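You operate a simulated robot arm through the tools that you are given. There is no shell and no other tool.

Carry out the task below with a simulated robot arm. There is one attempt and no reset: what you move stays moved.

Task
Put things in order on the top of the herb bench. At the end: the brown bottle from the top of the herb bench stands where the white card stood; the clear beaker from the top of the herb bench is in the white bucket; the white card from the top of the herb bench stands where the clear flask stood; the clear flask from the top of the herb bench stands on top of the green leaves; whatever was shut is shut again. Leave all else as you found it, and nothing knocked over.

Only the result counts: the job must be done as asked and must still hold three seconds after the hand-in. Knocking over, shifting, dropping, spilling or breaking anything else fails it.

Robot
A 7-joint arm with a two-finger parallel gripper, fixed in place. Base frame: the origin is at the foot of the arm, x ahead of it, y to its left, z up; the work surface is at about z = 0. Lengths are in mm, angles in degrees, forces in N, time in s.
With the tool pointing down near the work surface it reaches from about 220 to 580 mm from the base axis. Its first joint turns from -66.0 to 66.0 degrees. Payload 2.5 kg.
The TCP is the grasp point between the finger pads, 23 mm short of the fingertips. In the tool frame z runs along the fingers and y along their closing line. The gripper opens to 94 mm. The fingers are 38 mm wide and 10 mm thick; the gripper's body (54 by 96 mm) begins 39 mm behind the TCP.
Orientation is that of the tool frame in the base frame, as a unit quaternion [x, y, z, w]. With the fingers straight down and closing along the base's y, the tool's x points along the base's -x, its y along +y and its z along -z.

Tools
- The arm moves only by the tool move_arm. Its argument "commands" is a list of rows, each an object of numbers (a shift or turn left out is 0, a gripper value left out holds the last): "dx", "dy", "dz": the shift along the tool's x, y, z in mm; "ax", "ay", "az": the turn, a rotation vector about the tool's x, y, z in degrees; "jaw": the opening, from 0 (shut) to 1 (fully open). In form: [{"dx": .., "dy": .., "dz": .., "ax": .., "ay": .., "az": .., "jaw": ..}, ...]. A call has 1 to 20 rows; each row is the pose to reach, as a shift and turn from the pose commanded when the call began, along the tool's axes at that moment. Rows are played at 5 a second. More than 50 mm and 8.6 degrees between two rows, or a gripper value outside its range, and nothing of the call is played. A pose out of reach is approached as far as the arm can. The call stops where the force on the tool passes 40 N (or 10 N more than at its start, if that is more) or the arm is blocked; 0.2 s more then pass. Each finger travels about 108 mm/s and halts on what it meets, pressing with about 45 N; the grip force reading is that of the motor and also rises with nothing between the fingers. The clock runs only during rows and for 0.2 s after the last one: add rows that repeat a pose to give the fingers time. The reply holds the time, the measured pose of the TCP, the force on the tool along the base axes, the opening and the grip force, in the units named above and with some noise, with the torque about the TCP (base axes, N m) and any sound that the robot's microphone picked up, and new pictures: "views" is both (left out), scene, wrist or none.
- Cameras (640 x 400 px; columns grow to the right, rows downward): "scene" is fixed at [123.6, -411.5, 542.3]; the picture's right is [0.79, -0.61, 0.00], its down [-0.36, -0.47, -0.80] and it looks along [0.49, 0.64, -0.60] (base axes); focal length 214 px, centre (320, 200). "wrist" rides on the gripper at [86, 16, -74] in the tool frame; the picture's right is [-0.18, 0.98, 0.00], its down [-0.58, -0.11, -0.81] and it looks along [-0.79, -0.15, 0.59] (tool axes); focal length 243 px, centre (320, 200). There is no depth. A picture from a camera that has moved, and an enlarged one, comes with that camera's place and axes in the base frame and with its lens.
- close_up(camera, box): a new picture of the part [left, top, right, bottom] of that camera's present view, enlarged. No time passes.
- hand_in(): hands the job in; it is judged then, once.

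Places have to be worked out from the pictures, the camera data and where the tool is seen. Open the gripper and draw the arm clear of the work before you hand the job in, unless the task says otherwise.

The tools are called after ">>>" by a JSON object that holds its "api" and its "payload". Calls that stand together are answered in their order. move_arm: Moves the arm, as the interface text tells. Its arguments: {"type":"object","properties":{"commands":{"type":"array","items":{"type":"object","properties":{"dx":{"type":"number"},"dy":{"type":"number"},"dz":{"type":"number"},"ax":{"type":"number"},"ay":{"type":"number"},"az":{"type":"number"},"jaw":{"type":"number"}}}},"views":{"type":"string","enum":["both","scene","wrist","none"]}},"required":["commands"]} The other tools are called the same way: close_up (camera, box) takes an enlarged picture of a part of a camera's view; hand_in () hands the job in.

At the start:

```text
time: 0.0
tcp_pos: [364.7, -8.9, 526.2]
ee_rot: [0.0, 1.0, 0.0, 0.0]
wrist_force: [0.3, 0.1, 0.3]
torque: [0.0, -0.04, -0.02]
opening: 93.8
grasp_force: 0.1
```

scene: 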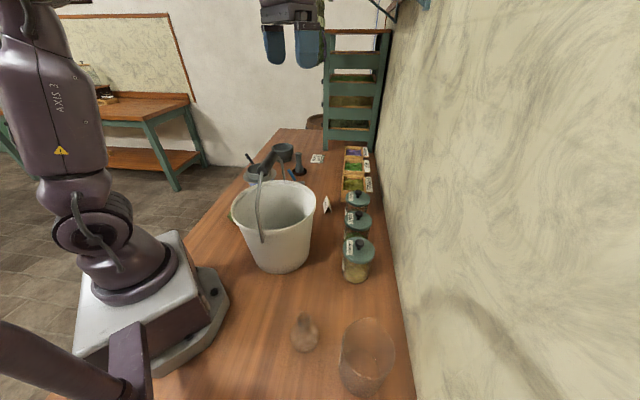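
wrist: 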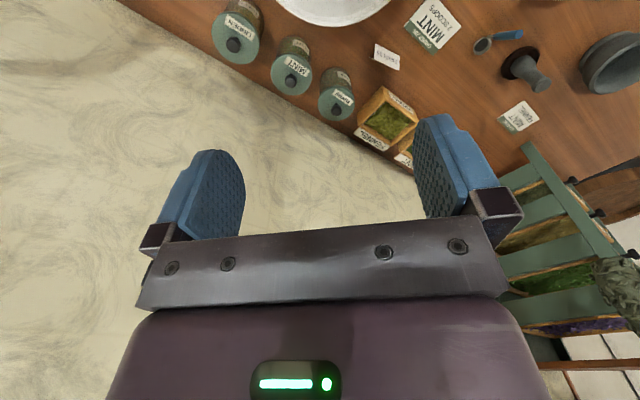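

The scene shows a bench with a bucket, jars, a flask and a beaker near the bottom, and small boxes. I'll look at enlarged parts before moving anything.

>>> {"api": "close_up", "payload": {"camera": "scene", "box": [220, 120, 400, 232]}}

>>> {"api": "close_up", "payload": {"camera": "scene", "box": [240, 280, 432, 400]}}

>>> {"api": "close_up", "payload": {"camera": "scene", "box": [300, 20, 440, 108]}}

>>> {"api": "close_up", "payload": {"camera": "wrist", "box": [200, 0, 420, 138]}}

>>> {"api": "close_up", "payload": {"camera": "wrist", "box": [360, 0, 640, 175]}}

>>> {"api": "close_up", "payload": {"camera": "wrist", "box": [480, 140, 640, 360]}}

>>> {"api": "close_up", "payload": {"camera": "scene", "box": [60, 40, 220, 140]}}

```text
3.56 times, centred on (310, 176) of scene
camera zoom: at [123.6, -411.5, 542.3], right [0.79, -0.61, 0.0], down [-0.36, -0.47, -0.8], along [0.49, 0.64, -0.6], focal length 763 px, centre (356, 285)
```

zoom: 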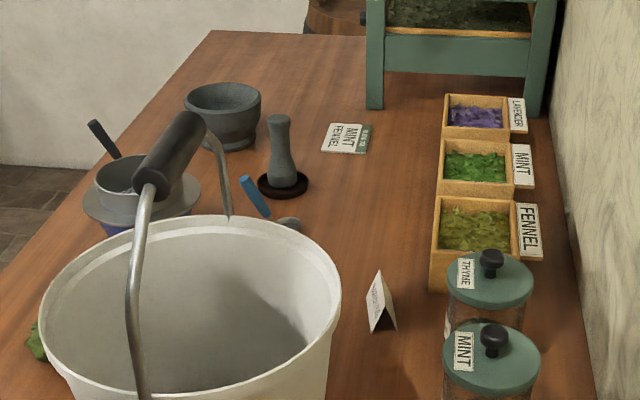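

```text
3.33 times, centred on (336, 340) of scene
camera zoom: at [123.6, -411.5, 542.3], right [0.79, -0.61, 0.0], down [-0.36, -0.47, -0.8], along [0.49, 0.64, -0.6], focal length 715 px, centre (267, -267)
```

zoom: 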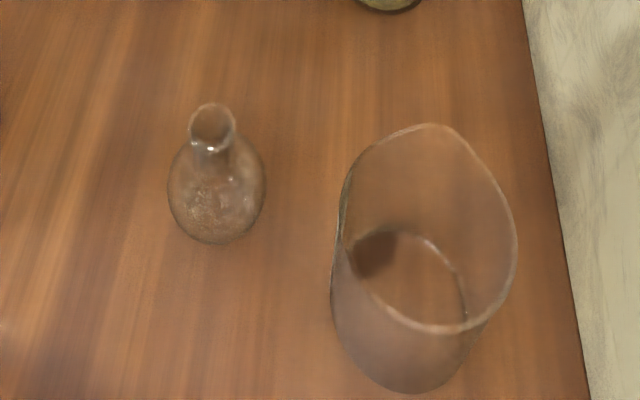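

```text
4.55 times, centred on (370, 64) of scene
camera zoom: at [123.6, -411.5, 542.3], right [0.79, -0.61, 0.0], down [-0.36, -0.47, -0.8], along [0.49, 0.64, -0.6], focal length 975 px, centre (93, 818)
```

zoom: 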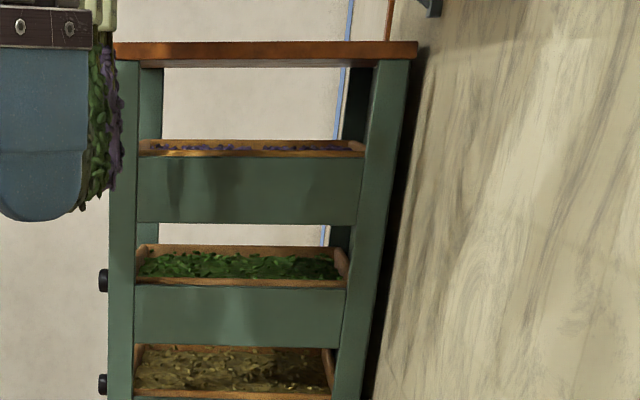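

```text
2.90 times, centred on (310, 69) of wrist
camera zoom: at [279.3, 7.3, 600.6], right [0.18, 0.98, 0.0], down [0.58, -0.11, 0.81], along [0.79, -0.15, -0.59], focal length 703 px, centre (349, 580)
```

zoom: 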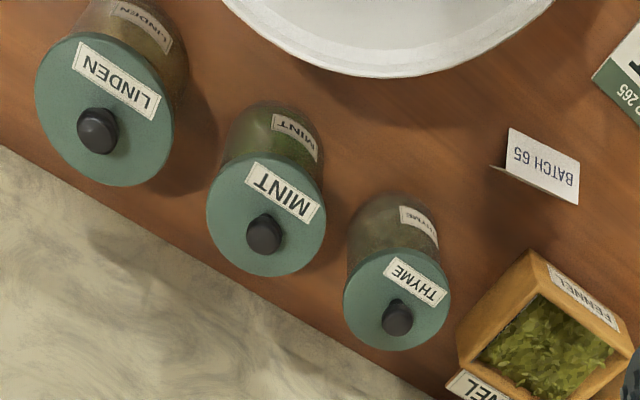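

```text
2.29 times, centred on (500, 88) of wrist
camera zoom: at [279.3, 7.3, 600.6], right [0.18, 0.98, 0.0], down [0.58, -0.11, 0.81], along [0.79, -0.15, -0.59], focal length 555 px, centre (-91, 457)
```

zoom: 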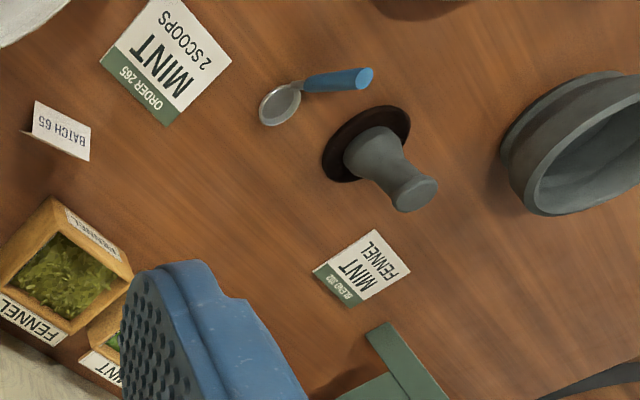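

```text
1.82 times, centred on (560, 250) of wrist
camera zoom: at [279.3, 7.3, 600.6], right [0.18, 0.98, 0.0], down [0.58, -0.11, 0.81], along [0.79, -0.15, -0.59], focal length 441 px, centre (-116, 109)
```

zoom: 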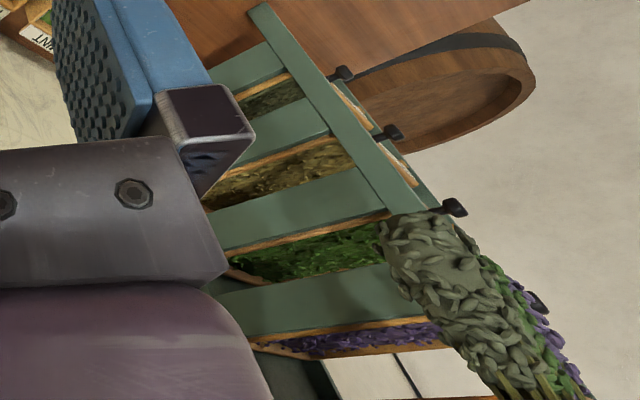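

```text
4.00 times, centred on (140, 90) of scene
camera zoom: at [123.6, -411.5, 542.3], right [0.79, -0.61, 0.0], down [-0.36, -0.47, -0.8], along [0.49, 0.64, -0.6], focal length 858 px, centre (1040, 640)
```

zoom: 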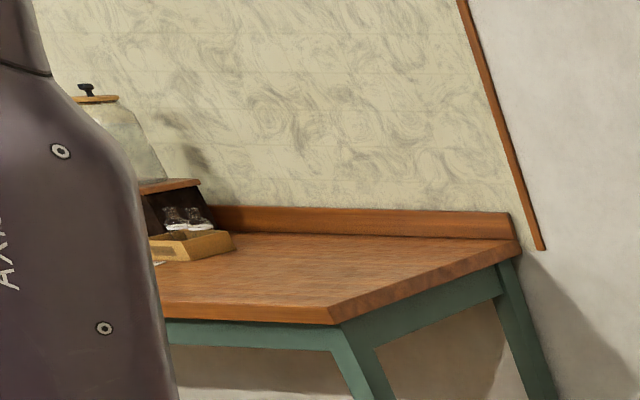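

The scene shows the flask near (218,-233), the beaker near (274,-349), the bucket near (295,10), and the tent card "BATCH 65" near (550,100). I can't see the brown bottle yet, so I'll yaw the tool 90° up high to look behind the bucket.

>>> {"api": "move_arm", "payload": {"commands": [{"az": -8}, {"az": -16}, {"az": -24}, {"az": -32}, {"az": -40}, {"az": -48}, {"az": -56}, {"az": -64}, {"az": -72}, {"az": -80}, {"az": -88}, {"az": -90}], "views": "both"}}

```text
time: 2.6
tcp_pos: [365.8, -8.8, 526.6]
ee_rot: [0.707, -0.707, 0.0, 0.0]
wrist_force: [0.4, -0.2, 0.3]
torque: [0.02, 0.02, 0.0]
opening: 94.1
grasp_force: 0.0
camera wrist: at [349.9, -95.7, 600.8], right [-0.98, 0.18, 0.0], down [0.11, 0.58, 0.81], along [0.15, 0.79, -0.59], focal length 243 px, centre (320, 200)
```

scene: 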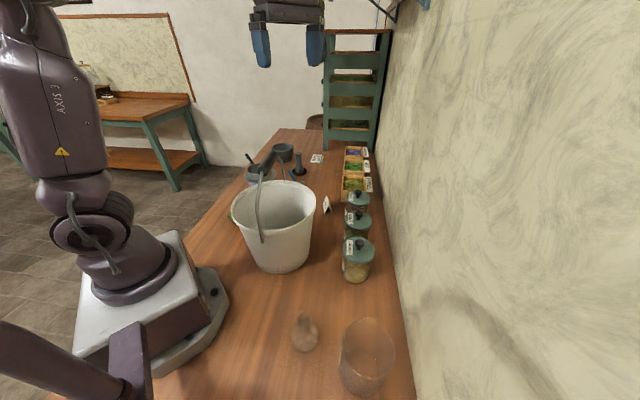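
wrist: 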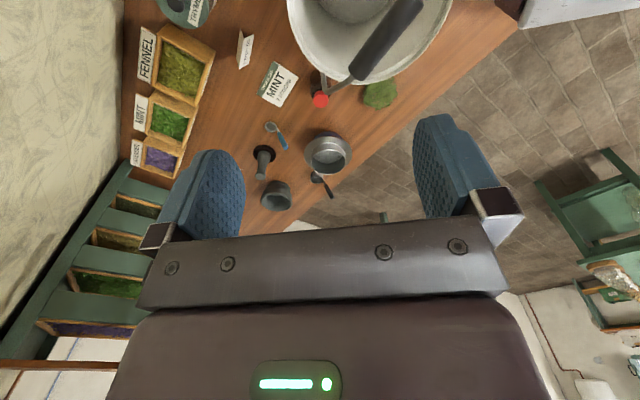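

Now the region behind the bucket is visible: a red item, a green patch, a pot. I'll enlarge it.

>>> {"api": "close_up", "payload": {"camera": "wrist", "box": [280, 0, 480, 125]}}

>>> {"api": "close_up", "payload": {"camera": "wrist", "box": [220, 100, 400, 220]}}

>>> {"api": "close_up", "payload": {"camera": "wrist", "box": [120, 0, 320, 125]}}

```text
3.20 times, centred on (380, 62) of wrist
camera zoom: at [349.9, -95.7, 600.8], right [-0.98, 0.18, 0.0], down [0.11, 0.58, 0.81], along [0.15, 0.79, -0.59], focal length 776 px, centre (128, 640)
```

zoom: 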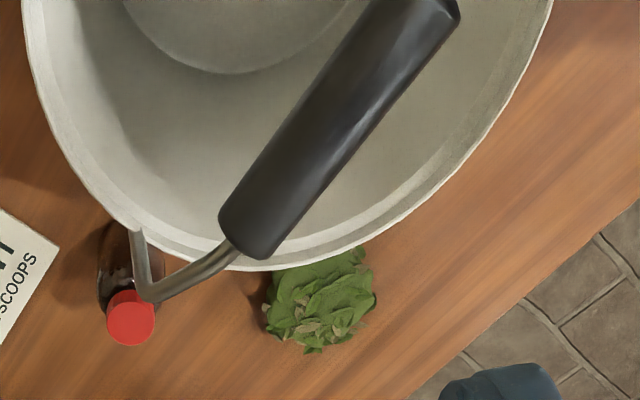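

```text
3.33 times, centred on (310, 160) of wrist
camera zoom: at [349.9, -95.7, 600.8], right [-0.98, 0.18, 0.0], down [0.11, 0.58, 0.81], along [0.15, 0.79, -0.59], focal length 809 px, centre (353, 333)
```

zoom: 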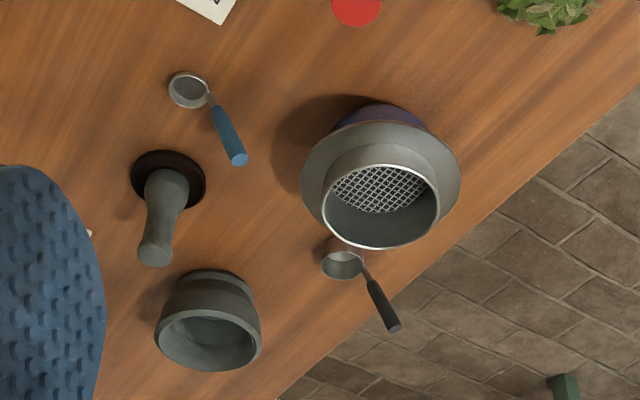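

```text
3.20 times, centred on (220, 62) of wrist
camera zoom: at [349.9, -95.7, 600.8], right [-0.98, 0.18, 0.0], down [0.11, 0.58, 0.81], along [0.15, 0.79, -0.59], focal length 776 px, centre (640, 640)
```

zoom: 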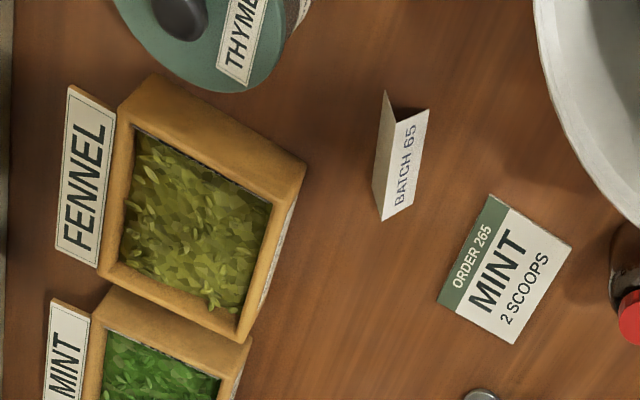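

The brown bottle (red cap) stands behind the bucket at about (400,195), and the green leaves lie at about (261,268). The bucket's handle stands upright, its grip at about z=314. I'll shift and tilt the camera down for a clean view of this region.

>>> {"api": "move_arm", "payload": {"commands": [{"dx": -23, "dy": 12, "dz": 8, "ay": 7}, {"dx": -46, "dy": 24, "dz": 16, "ay": 14}, {"dx": -69, "dy": 36, "dz": 26, "ay": 20}, {"dx": -69, "dy": 36, "dz": 26, "ay": 20}], "views": "both"}}

```text
time: 3.6
tcp_pos: [329.8, 59.4, 501.5]
ee_rot: [-0.696, 0.696, -0.123, -0.124]
wrist_force: [-0.5, 0.7, -1.3]
torque: [0.01, -0.01, 0.0]
opening: 94.0
grasp_force: 0.0
camera wrist: at [312.8, 3.5, 600.9], right [-0.98, 0.17, -0.06], down [0.11, 0.82, 0.56], along [0.15, 0.54, -0.83], focal length 243 px, centre (320, 200)
```

scene: 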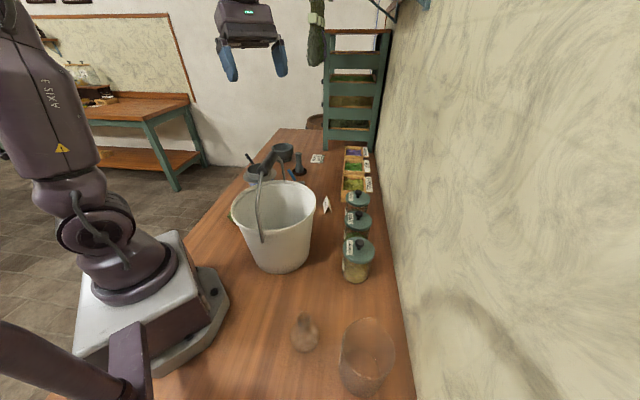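
wrist: 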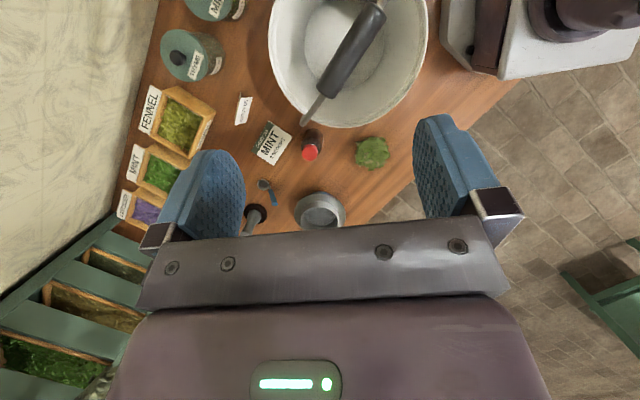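

A clear view now of bottle, leaves, order slip and card. I'll enlarge for measurement.

>>> {"api": "close_up", "payload": {"camera": "wrist", "box": [220, 80, 420, 205]}}

>>> {"api": "close_up", "payload": {"camera": "wrist", "box": [250, 0, 450, 125]}}

>>> {"api": "close_up", "payload": {"camera": "wrist", "box": [120, 50, 320, 175]}}

>>> {"api": "close_up", "payload": {"camera": "scene", "box": [190, 0, 340, 94]}}

```text
3.20 times, centred on (320, 142) of wrist
camera zoom: at [312.8, 3.5, 600.9], right [-0.98, 0.17, -0.06], down [0.11, 0.82, 0.56], along [0.15, 0.54, -0.83], focal length 776 px, centre (320, 384)
```

zoom: 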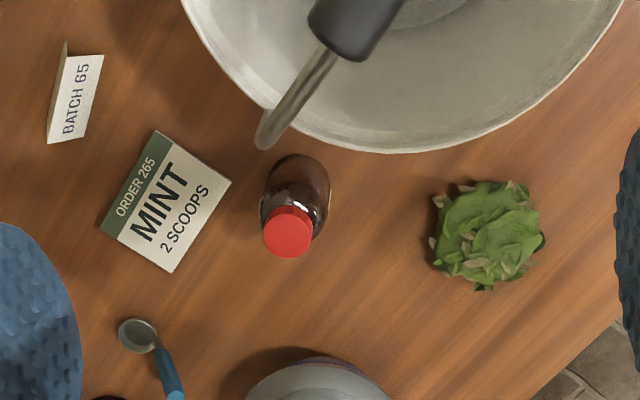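

```text
3.20 times, centred on (350, 62) of wrist
camera zoom: at [312.8, 3.5, 600.9], right [-0.98, 0.17, -0.06], down [0.11, 0.82, 0.56], along [0.15, 0.54, -0.83], focal length 776 px, centre (224, 640)
```

zoom: 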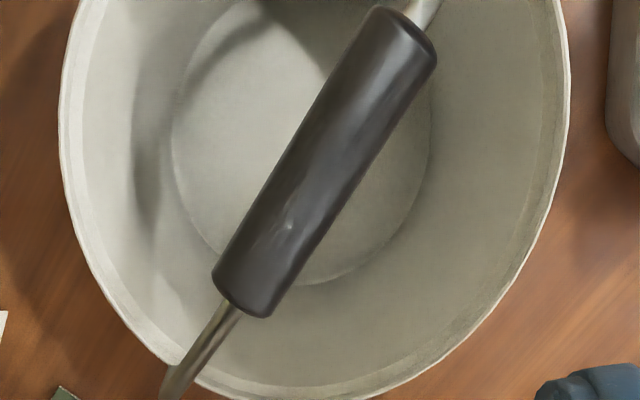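

```text
3.20 times, centred on (220, 112) of wrist
camera zoom: at [312.8, 3.5, 600.9], right [-0.98, 0.17, -0.06], down [0.11, 0.82, 0.56], along [0.15, 0.54, -0.83], focal length 776 px, centre (640, 480)
```

zoom: 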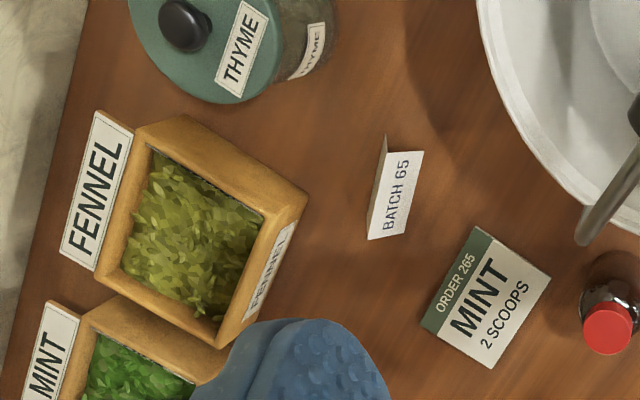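

```text
4.26 times, centred on (265, 47) of scene
camera zoom: at [123.6, -411.5, 542.3], right [0.79, -0.61, 0.0], down [-0.36, -0.47, -0.8], along [0.49, 0.64, -0.6], focal length 913 px, centre (554, 851)
```

zoom: 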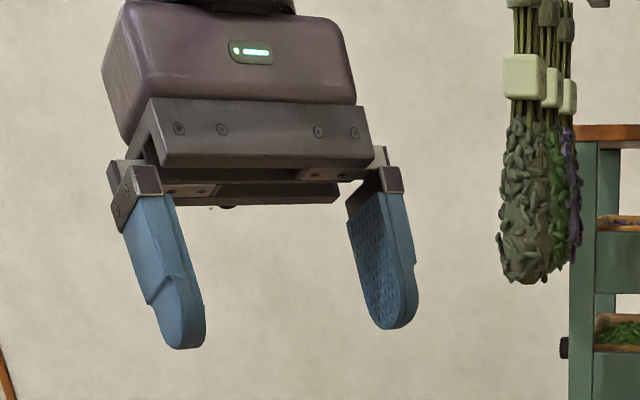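

Next, tighter zooms on the card and the bottle to measure their geometry.

>>> {"api": "close_up", "payload": {"camera": "wrist", "box": [220, 80, 268, 110]}}

>>> {"api": "close_up", "payload": {"camera": "scene", "box": [310, 190, 342, 220]}}

>>> {"api": "close_up", "payload": {"camera": "wrist", "box": [290, 120, 338, 165]}}

>>> {"api": "close_up", "payload": {"camera": "wrist", "box": [340, 125, 404, 177]}}

```text
13.33 times, centred on (244, 95) of wrist
camera zoom: at [312.8, 3.5, 600.9], right [-0.98, 0.17, -0.06], down [0.11, 0.82, 0.56], along [0.15, 0.54, -0.83], focal length 3235 px, centre (1333, 1600)
```

zoom: 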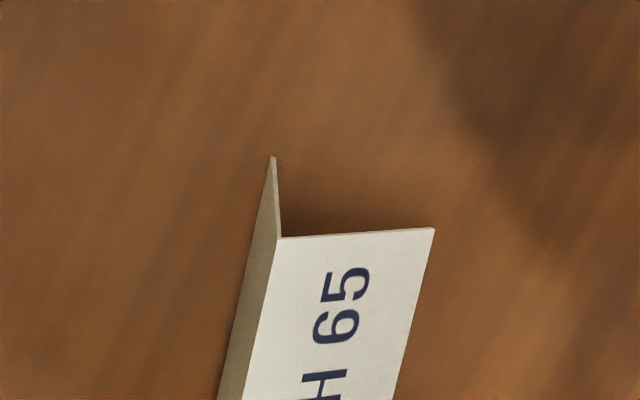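

```text
13.33 times, centred on (326, 205) of scene
camera zoom: at [123.6, -411.5, 542.3], right [0.79, -0.61, 0.0], down [-0.36, -0.47, -0.8], along [0.49, 0.64, -0.6], focal length 2860 px, centre (240, 133)
```

zoom: 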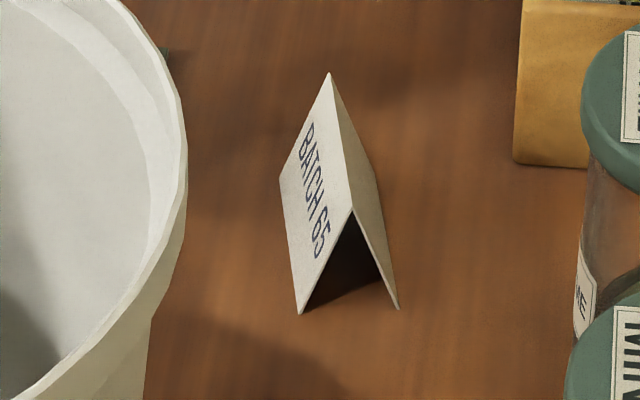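

```text
8.89 times, centred on (314, 142) of wrist
camera zoom: at [312.8, 3.5, 600.9], right [-0.98, 0.17, -0.06], down [0.11, 0.82, 0.56], along [0.15, 0.54, -0.83], focal length 2157 px, centre (373, 711)
```

zoom: 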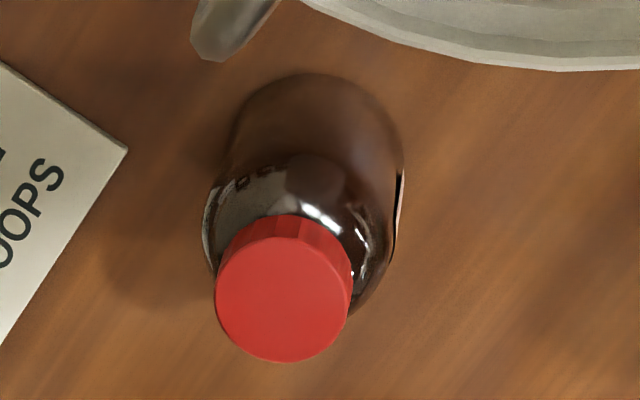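

```text
7.69 times, centred on (372, 151) of wrist
camera zoom: at [312.8, 3.5, 600.9], right [-0.98, 0.17, -0.06], down [0.11, 0.82, 0.56], along [0.15, 0.54, -0.83], focal length 1866 px, centre (-80, 577)
```

zoom: 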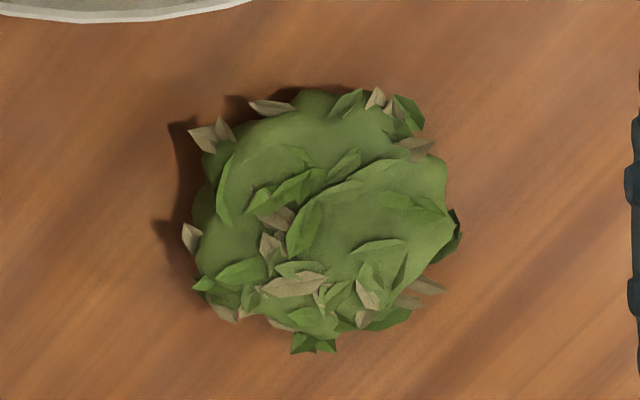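

Measured: card centre about (558.5,106.5), axis at 57.5°, 65 × 29 × 38 mm; bottle about (402,205), about 100 tall; leaves about (258,264). I'll level the tool, then swing over to look at the flask and beaker.

>>> {"api": "move_arm", "payload": {"commands": [{"ay": -7}, {"ay": -14}, {"ay": -20}, {"ay": -20}], "views": "none"}}

>>> {"api": "move_arm", "payload": {"commands": [{"dx": 11.5, "dy": 7.4, "dz": 1.1, "az": 7.9}, {"dx": 23, "dy": 14.7, "dz": 2.2, "az": 15.8}, {"dx": 34.6, "dy": 22.1, "dz": 3.3, "az": 23.7}, {"dx": 46.1, "dy": 29.5, "dz": 4.4, "az": 31.6}, {"dx": 57.6, "dy": 36.8, "dz": 5.5, "az": 39.5}, {"dx": 69.2, "dy": 44.2, "dz": 6.6, "az": 47.4}, {"dx": 80.7, "dy": 51.6, "dz": 7.7, "az": 55.3}, {"dx": 92.2, "dy": 59, "dz": 8.8, "az": 63.2}, {"dx": 103.7, "dy": 66.3, "dz": 10, "az": 71.1}, {"dx": 115.3, "dy": 73.7, "dz": 11, "az": 79}, {"dx": 126.8, "dy": 81, "dz": 12, "az": 86.9}, {"dx": 138.3, "dy": 88.4, "dz": 13, "az": 94.8}, {"dx": 149.8, "dy": 95.8, "dz": 14, "az": 102.7}, {"dx": 161.4, "dy": 103.2, "dz": 15, "az": 110.6}, {"dx": 172.9, "dy": 110.5, "dz": 16, "az": 118.5}, {"dx": 184.4, "dy": 117.9, "dz": 17, "az": 126.4}, {"dx": 196, "dy": 125.3, "dz": 18, "az": 134.3}, {"dx": 207.5, "dy": 132.6, "dz": 20, "az": 142.2}, {"dx": 219, "dy": 140, "dz": 21, "az": 150}, {"dx": 219, "dy": 140, "dz": 21, "az": 150}], "views": "both"}}

```text
time: 4.6
tcp_pos: [329.0, 59.8, 501.6]
ee_rot: [-0.707, 0.707, 0.0, 0.001]
wrist_force: [0.2, 0.1, 0.2]
torque: [0.0, -0.03, 0.01]
opening: 93.8
grasp_force: 0.0
```

```text
time: 8.8
tcp_pos: [189.4, -159.1, 478.3]
ee_rot: [0.5, 0.866, 0.0, 0.0]
wrist_force: [0.4, -0.2, 0.1]
torque: [-0.03, -0.01, -0.05]
opening: 94.1
grasp_force: 0.1
camera wrist: at [160.7, -75.9, 553.0], right [0.94, 0.33, 0.0], down [0.2, -0.56, 0.81], along [0.27, -0.76, -0.59], focal length 243 px, centre (320, 200)
```

scene: 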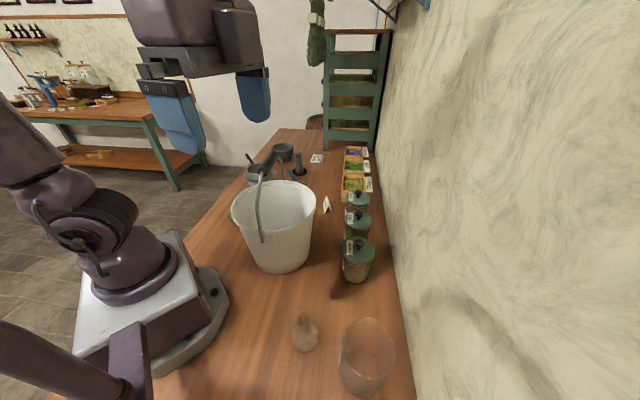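
wrist: 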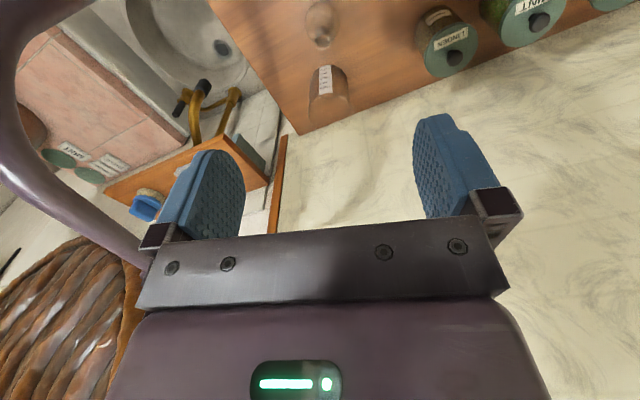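

The flask and beaker are now at the top of the wrist view. I'll zoom in to measure.

>>> {"api": "close_up", "payload": {"camera": "wrist", "box": [270, 0, 382, 70]}}

>>> {"api": "close_up", "payload": {"camera": "wrist", "box": [280, 50, 376, 140]}}

>>> {"api": "close_up", "payload": {"camera": "scene", "box": [280, 300, 344, 360]}}

>>> {"api": "close_up", "payload": {"camera": "scene", "box": [325, 310, 405, 400]}}

>>> {"api": "close_up", "payload": {"camera": "wrist", "box": [0, 0, 280, 280]}}

```text
5.71 times, centred on (326, 35) of wrist
camera zoom: at [160.7, -75.9, 553.0], right [0.94, 0.33, 0.0], down [0.2, -0.56, 0.81], along [0.27, -0.76, -0.59], focal length 1386 px, centre (286, 1143)
```

zoom: 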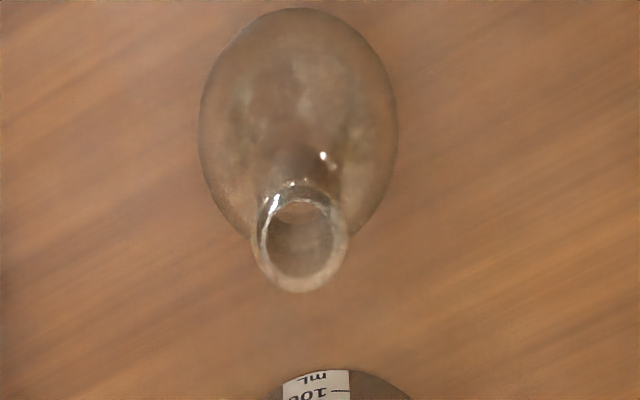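

```text
4.44 times, centred on (328, 95) of wrist
camera zoom: at [160.7, -75.9, 553.0], right [0.94, 0.33, 0.0], down [0.2, -0.56, 0.81], along [0.27, -0.76, -0.59], focal length 1078 px, centre (284, 667)
```

zoom: 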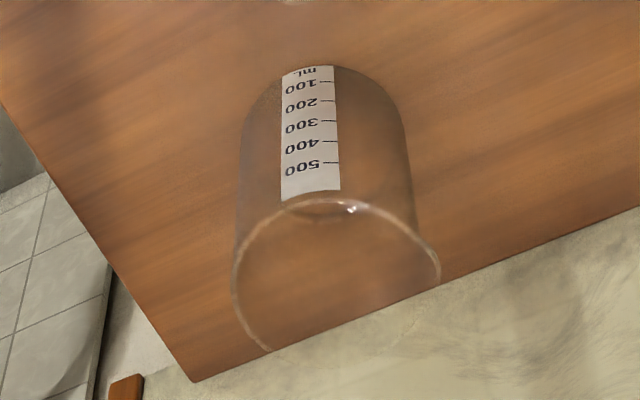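

```text
6.67 times, centred on (312, 330) of scene
camera zoom: at [123.6, -411.5, 542.3], right [0.79, -0.61, 0.0], down [-0.36, -0.47, -0.8], along [0.49, 0.64, -0.6], focal length 1430 px, centre (373, -667)
```

zoom: 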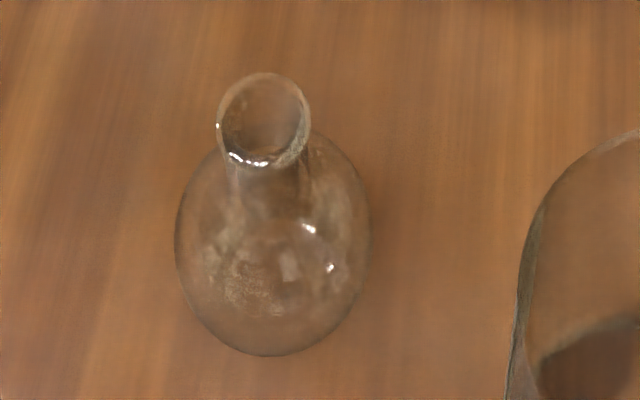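

```text
4.44 times, centred on (365, 355) of scene
camera zoom: at [123.6, -411.5, 542.3], right [0.79, -0.61, 0.0], down [-0.36, -0.47, -0.8], along [0.49, 0.64, -0.6], focal length 953 px, centre (120, -489)
```

zoom: 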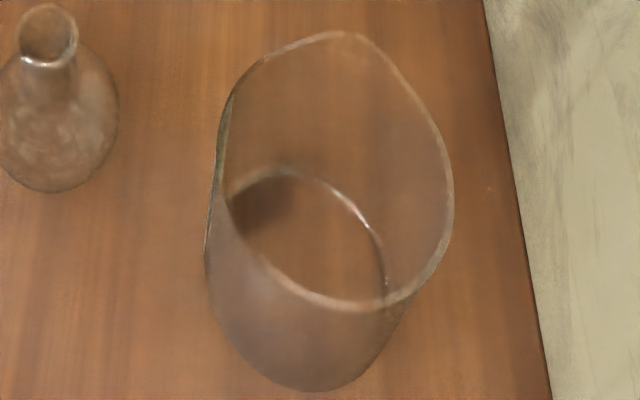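

```text
1.43 times, centred on (140, 140) of wrist
camera zoom: at [160.7, -75.9, 553.0], right [0.94, 0.33, 0.0], down [0.2, -0.56, 0.81], along [0.27, -0.76, -0.59], focal length 347 px, centre (577, 286)
```

zoom: 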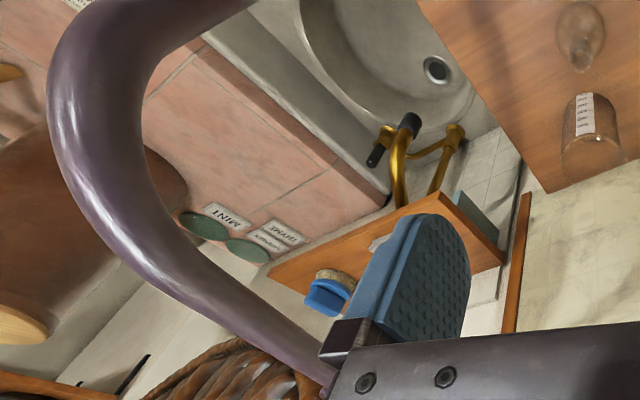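

The flask's neck top is at about (220.4,-232.5), z≈107, with a neck around 25 mm across; the beaker (rim ≈92 mm) is at about (275,-347). I'll move above the flask, with the closing line across the flask–beaker line, stopping at z=200.

>>> {"api": "move_arm", "payload": {"commands": [{"dx": -40, "dy": -5, "dz": 0}, {"dx": -79, "dy": -10, "dz": 10}, {"dx": -79, "dy": -10, "dz": 50}, {"dx": -79, "dy": -10, "dz": 95}, {"dx": -79, "dy": -10, "dz": 140}, {"dx": -79, "dy": -10, "dz": 185}, {"dx": -79, "dy": -10, "dz": 230}, {"dx": -79, "dy": -10, "dz": 265}, {"dx": -79, "dy": -10, "dz": 278}, {"dx": -79, "dy": -10, "dz": 278}], "views": "both"}}

```text
time: 11.0
tcp_pos: [219.6, -230.3, 201.8]
ee_rot: [0.5, 0.866, -0.001, 0.001]
wrist_force: [-0.4, 0.1, -0.3]
torque: [0.0, -0.01, -0.02]
opening: 93.9
grasp_force: 0.1
camera wrist: at [190.6, -148.4, 275.2], right [0.94, 0.33, 0.0], down [0.2, -0.56, 0.81], along [0.27, -0.76, -0.59], focal length 243 px, centre (320, 200)
```

scene: 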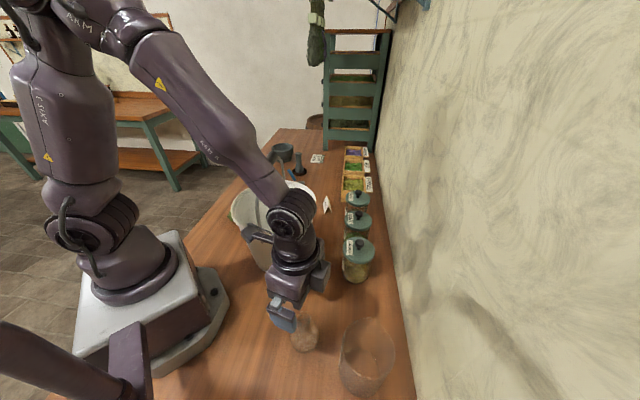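
wrist: 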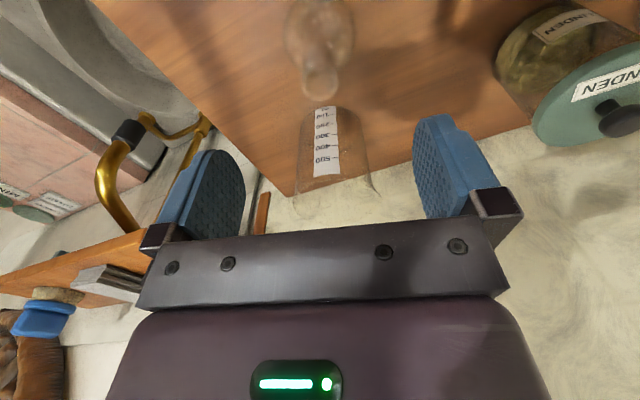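

The hand is above the flask with clearance. I'll zoom in to refine the neck's position before descending.

>>> {"api": "close_up", "payload": {"camera": "wrist", "box": [264, 0, 376, 112]}}

>>> {"api": "close_up", "payload": {"camera": "scene", "box": [230, 180, 370, 370]}}

```text
3.57 times, centred on (320, 56) of wrist
camera zoom: at [190.6, -148.4, 275.2], right [0.94, 0.33, 0.0], down [0.2, -0.56, 0.81], along [0.27, -0.76, -0.59], focal length 866 px, centre (320, 714)
```

zoom: 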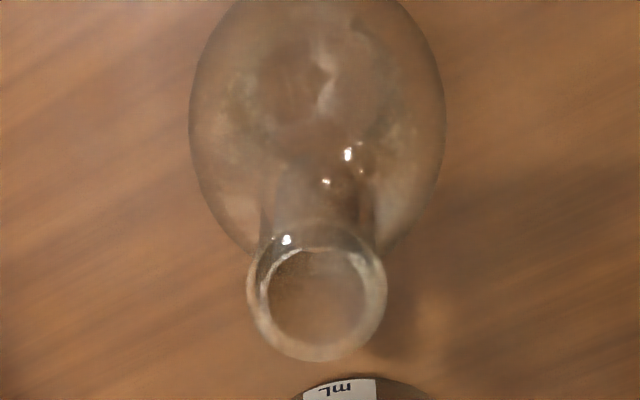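

```text
2.11 times, centred on (300, 275) of scene
camera zoom: at [123.6, -411.5, 542.3], right [0.79, -0.61, 0.0], down [-0.36, -0.47, -0.8], along [0.49, 0.64, -0.6], focal length 452 px, centre (362, 42)
```

zoom: 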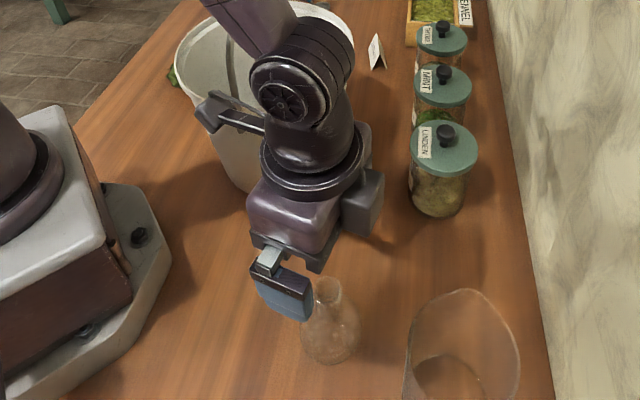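

Before descending I want a clearer look at the hand's attachments (a camera on a rod, and a box on the other side), since they matter for clearance later.

>>> {"api": "close_up", "payload": {"camera": "scene", "box": [235, 190, 335, 330]}}

>>> {"api": "close_up", "payload": {"camera": "scene", "box": [0, 0, 320, 200]}}

```text
2.86 times, centred on (285, 260) of scene
camera zoom: at [123.6, -411.5, 542.3], right [0.79, -0.61, 0.0], down [-0.36, -0.47, -0.8], along [0.49, 0.64, -0.6], focal length 613 px, centre (420, 29)
```

zoom: 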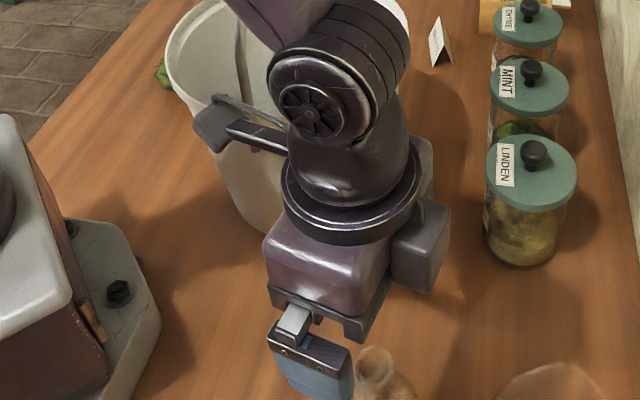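

```text
2.00 times, centred on (160, 100) of scene
camera zoom: at [123.6, -411.5, 542.3], right [0.79, -0.61, 0.0], down [-0.36, -0.47, -0.8], along [0.49, 0.64, -0.6], focal length 429 px, centre (640, 400)
```

zoom: 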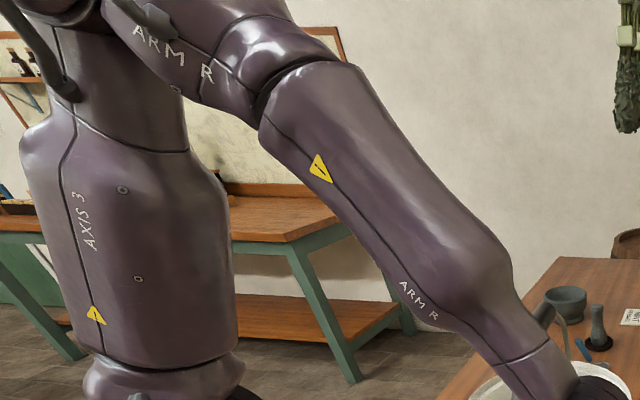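

The camera sits on a physical rod on the tool's +x side and a box sits on the −x side; I'll allow for both. The neck is at about (219.7,-232.2), a small correction, so I'll descend to z≈98 and close on the neck.

>>> {"api": "move_arm", "payload": {"commands": [{"dx": -2, "dy": -0.8, "dz": 25}, {"dx": -2, "dy": -0.8, "dz": 50}, {"dx": -2, "dy": -0.8, "dz": 75}, {"dx": -2, "dy": -0.8, "dz": 95}, {"dx": -2, "dy": -0.8, "dz": 103}, {"dx": -2, "dy": -0.8, "dz": 103}], "views": "both"}}

```text
time: 12.4
tcp_pos: [219.3, -232.1, 99.4]
ee_rot: [0.499, 0.866, 0.0, -0.001]
wrist_force: [0.5, -0.2, 0.6]
torque: [0.01, -0.02, 0.02]
opening: 94.0
grasp_force: 0.0
camera wrist: at [190.9, -150.2, 173.3], right [0.94, 0.33, 0.0], down [0.2, -0.56, 0.81], along [0.27, -0.76, -0.59], focal length 243 px, centre (320, 200)
```

scene: 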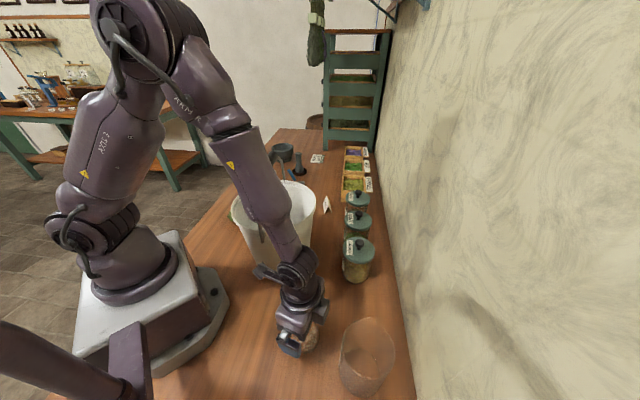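
wrist: 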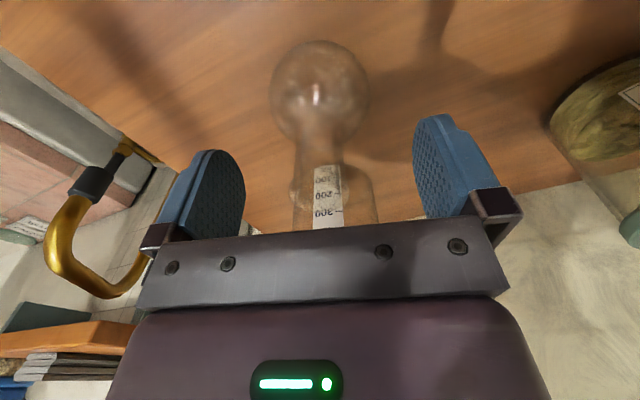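

The neck sits between the fingers, with the tips at about z=76, above the shoulder. I'll close the jaws.

>>> {"api": "move_arm", "payload": {"commands": [{"jaw": 0.6}, {"jaw": 0.3}, {"jaw": 0.1}, {"jaw": 0}, {"jaw": 0}, {"jaw": 0}], "views": "wrist"}}

```text
time: 13.8
tcp_pos: [218.6, -233.2, 99.6]
ee_rot: [0.501, 0.866, 0.001, -0.001]
wrist_force: [-0.1, 0.0, 0.8]
torque: [0.04, 0.01, -0.01]
opening: 23.1
grasp_force: 45.5
camera wrist: at [190.9, -150.2, 173.5], right [0.94, 0.33, 0.0], down [0.2, -0.56, 0.81], along [0.27, -0.76, -0.59], focal length 243 px, centre (320, 200)
```

wrist: 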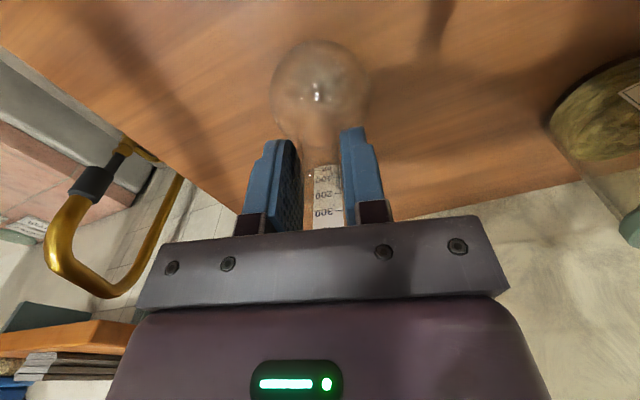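

Gripped at 23 mm. I'll lift straight up, gently at first.

>>> {"api": "move_arm", "payload": {"commands": [{"dz": -5}, {"dz": -15}, {"dz": -35}, {"dz": -65}, {"dz": -100}, {"dz": -135}, {"dz": -170}, {"dz": -205}, {"dz": -240}, {"dz": -275}, {"dz": -310}, {"dz": -345}, {"dz": -375}, {"dz": -390}, {"dz": -390}], "views": "both"}}

```text
time: 17.0
tcp_pos: [220.8, -235.0, 488.3]
ee_rot: [0.5, 0.866, 0.0, -0.001]
wrist_force: [-0.5, 0.0, -0.5]
torque: [-0.01, -0.01, 0.01]
opening: 23.3
grasp_force: 45.3
camera wrist: at [192.0, -152.4, 562.3], right [0.94, 0.33, 0.0], down [0.2, -0.56, 0.81], along [0.27, -0.76, -0.59], focal length 243 px, centre (320, 200)
```

scene: 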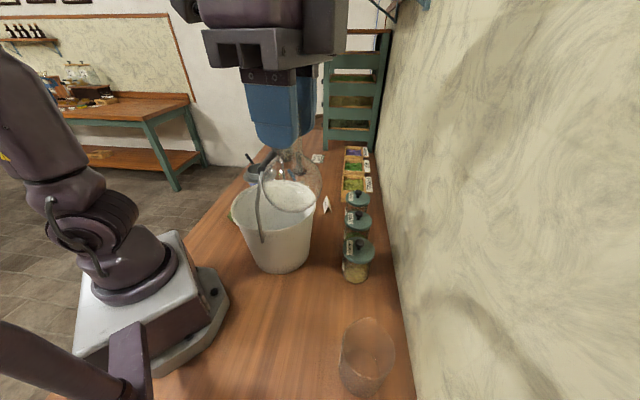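
wrist: 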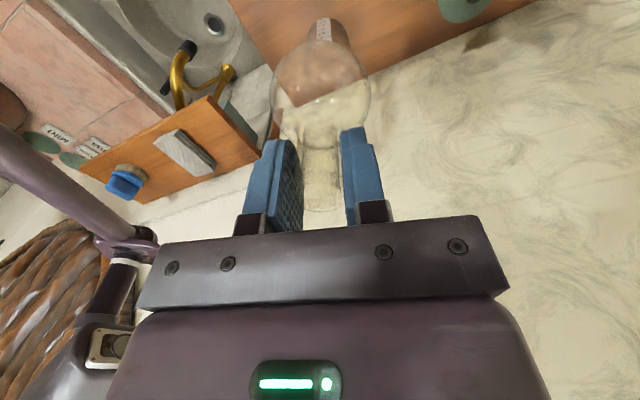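

The flask is secure and light. Now I carry it high (its base at z≈388, above the handle) across to over the leaves, turning the heading along with the arm.

>>> {"api": "move_arm", "payload": {"commands": [{"dx": 29.5, "dy": 20.1, "az": -7.5}, {"dx": 59.1, "dy": 40.2, "az": -15}, {"dx": 88.6, "dy": 60.4, "az": -22.5}, {"dx": 118.1, "dy": 80.5, "az": -30}, {"dx": 147.7, "dy": 100.6, "az": -37.5}, {"dx": 177.2, "dy": 120.7, "az": -45}, {"dx": 206.8, "dy": 140.8, "az": -52.5}, {"dx": 236.3, "dy": 161, "az": -60}, {"dx": 265.8, "dy": 181.1, "az": -67.5}, {"dx": 295.4, "dy": 201.2, "az": -75}, {"dx": 324.9, "dy": 221.3, "az": -82.5}, {"dx": 354.4, "dy": 241.5, "az": -90}, {"dx": 384, "dy": 261.6, "az": -97.5}, {"dx": 413.5, "dy": 281.7, "az": -105}, {"dx": 413.5, "dy": 281.7, "az": -105}], "views": "both"}}

```text
time: 20.2
tcp_pos: [256.1, 264.2, 489.2]
ee_rot: [-0.384, 0.923, 0.0, 0.0]
wrist_force: [-0.3, 0.9, -0.3]
torque: [0.0, 0.01, 0.01]
opening: 23.6
grasp_force: 44.9
camera wrist: at [184.1, 214.3, 563.7], right [-0.57, 0.82, 0.0], down [0.49, 0.34, 0.81], along [0.66, 0.46, -0.59], focal length 243 px, centre (320, 200)
```

scene: 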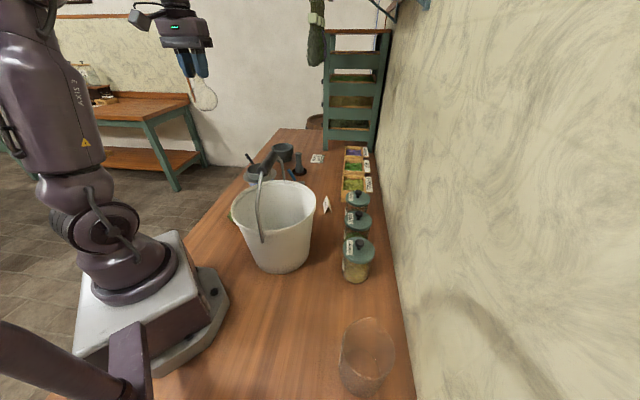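
wrist: 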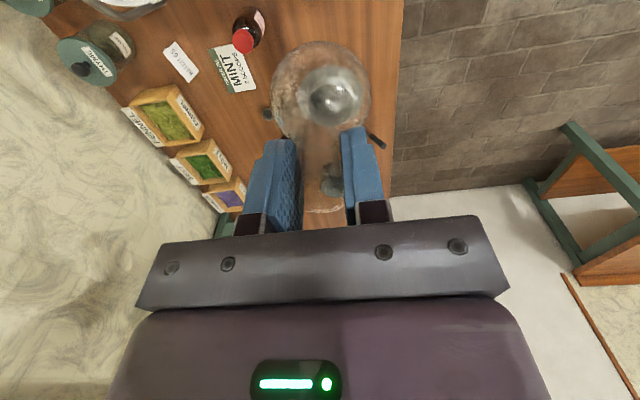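

I'm over the leaves at a good heading. I'll descend to z≈250 (flask base ≈150) to see the leaves and check the alignment.

>>> {"api": "move_arm", "payload": {"commands": [{"dx": -2.6, "dy": -2.2, "dz": 35}, {"dx": -2.6, "dy": -2.2, "dz": 70}, {"dx": -2.6, "dy": -2.2, "dz": 105}, {"dx": -2.6, "dy": -2.2, "dz": 140}, {"dx": -2.6, "dy": -2.2, "dz": 175}, {"dx": -2.6, "dy": -2.2, "dz": 210}, {"dx": -2.6, "dy": -2.2, "dz": 235}, {"dx": -2.6, "dy": -2.2, "dz": 240}, {"dx": -2.6, "dy": -2.2, "dz": 240}], "views": "both"}}

>>> {"api": "close_up", "payload": {"camera": "wrist", "box": [240, 0, 400, 100]}}

>>> {"api": "close_up", "payload": {"camera": "scene", "box": [160, 100, 320, 240]}}

```text
time: 22.2
tcp_pos: [259.9, 264.9, 248.3]
ee_rot: [-0.383, 0.924, 0.0, 0.0]
wrist_force: [-0.1, -0.7, -1.0]
torque: [-0.01, 0.0, 0.03]
opening: 23.3
grasp_force: 45.2
camera wrist: at [188.3, 215.0, 321.9], right [-0.56, 0.83, 0.0], down [0.49, 0.33, 0.81], along [0.67, 0.46, -0.59], focal length 243 px, centre (320, 200)
```

scene: 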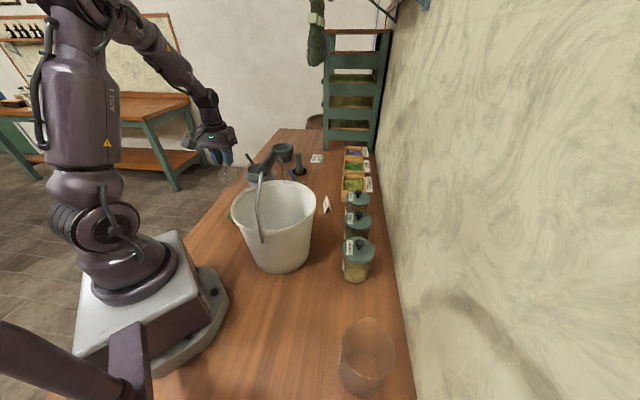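
wrist: 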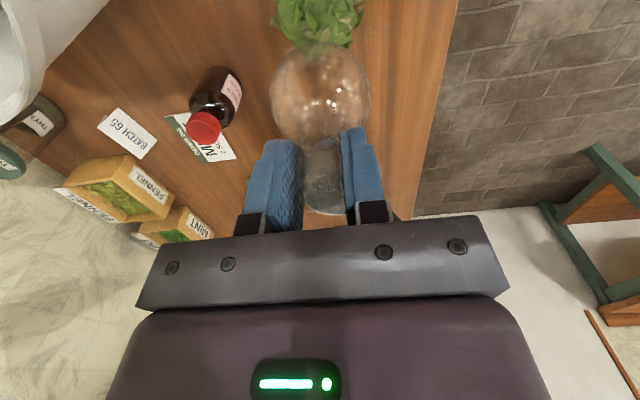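

```text
4.00 times, centred on (320, 50) of wrist
camera zoom: at [188.3, 215.0, 321.9], right [-0.56, 0.83, 0.0], down [0.49, 0.33, 0.81], along [0.67, 0.46, -0.59], focal length 970 px, centre (320, 800)
```

zoom: 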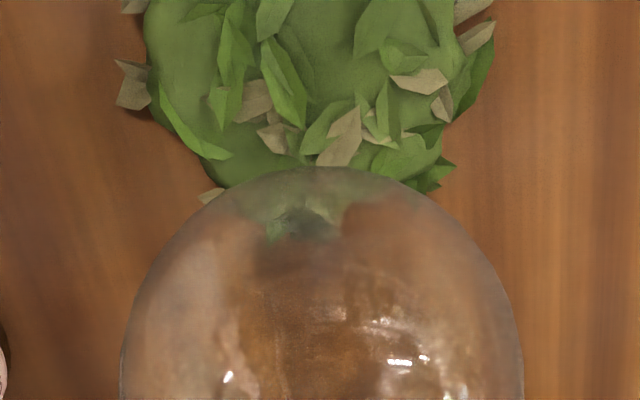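

```text
2.86 times, centred on (240, 170) of scene
camera zoom: at [123.6, -411.5, 542.3], right [0.79, -0.61, 0.0], down [-0.36, -0.47, -0.8], along [0.49, 0.64, -0.6], focal length 613 px, centre (549, 286)
```

zoom: 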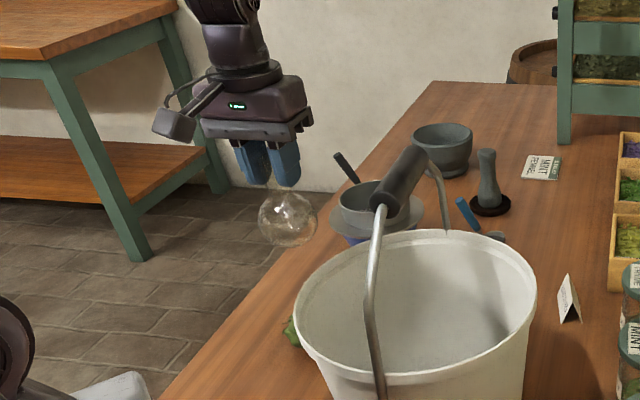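

The leaves are right below and ahead of the flask as expected (centre ≈(260.5,263)). I'll make a tiny correction and descend to flask base ≈50.

>>> {"api": "move_arm", "payload": {"commands": [{"dx": 0.9, "dy": -1.8, "dz": 20}, {"dx": 0.9, "dy": -1.8, "dz": 45}, {"dx": 0.9, "dy": -1.8, "dz": 70}, {"dx": 0.9, "dy": -1.8, "dz": 88}, {"dx": 0.9, "dy": -1.8, "dz": 98}, {"dx": 0.9, "dy": -1.8, "dz": 98}], "views": "both"}}

>>> {"api": "close_up", "payload": {"camera": "wrist", "box": [240, 0, 400, 140]}}

>>> {"api": "close_up", "payload": {"camera": "scene", "box": [190, 140, 270, 240]}}

```text
time: 23.6
tcp_pos: [261.9, 263.3, 151.4]
ee_rot: [-0.383, 0.924, -0.001, 0.0]
wrist_force: [-0.3, -0.4, -1.2]
torque: [0.0, -0.03, -0.01]
opening: 23.1
grasp_force: 45.2
camera wrist: at [189.7, 212.2, 225.3], right [-0.56, 0.83, 0.0], down [0.49, 0.33, 0.81], along [0.67, 0.46, -0.59], focal length 243 px, centre (320, 200)
```

scene: 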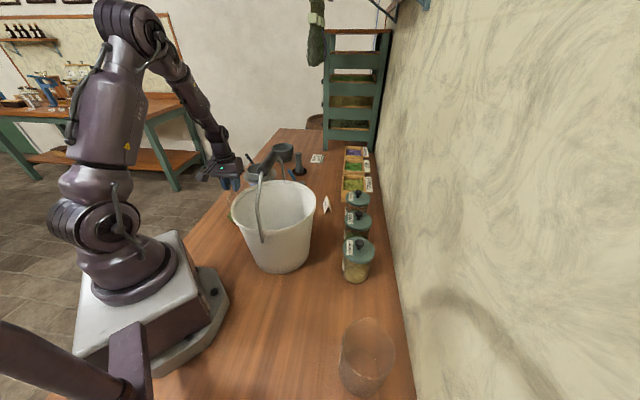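
wrist: 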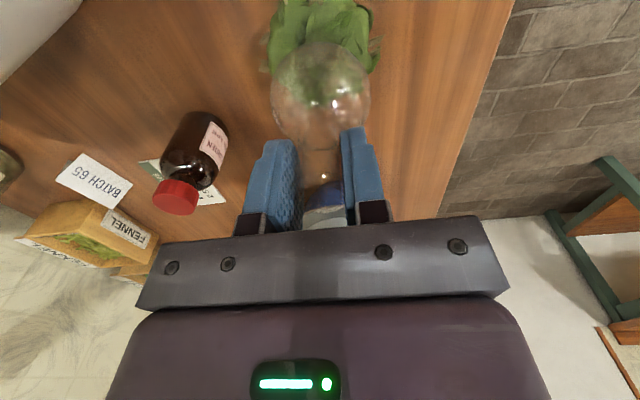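

```text
2.86 times, centred on (320, 70) of wrist
camera zoom: at [189.7, 212.2, 225.3], right [-0.56, 0.83, 0.0], down [0.49, 0.33, 0.81], along [0.67, 0.46, -0.59], focal length 693 px, centre (320, 571)
```

zoom: 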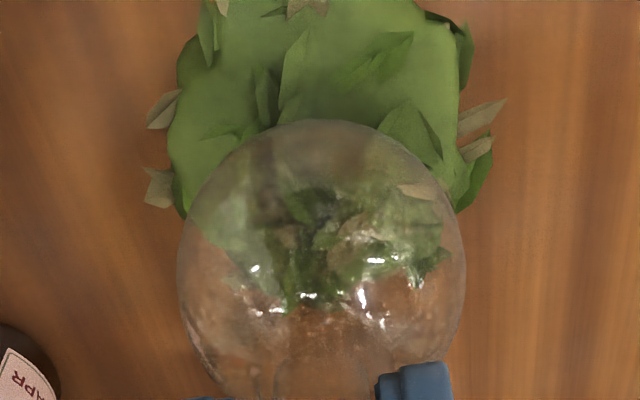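

```text
4.00 times, centred on (230, 190) of scene
camera zoom: at [123.6, -411.5, 542.3], right [0.79, -0.61, 0.0], down [-0.36, -0.47, -0.8], along [0.49, 0.64, -0.6], focal length 858 px, centre (680, 240)
```

zoom: 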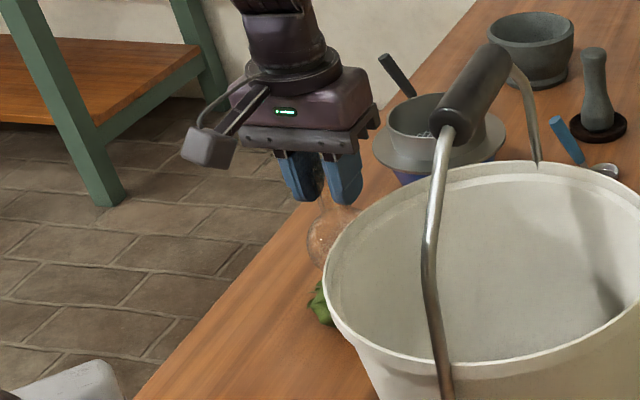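

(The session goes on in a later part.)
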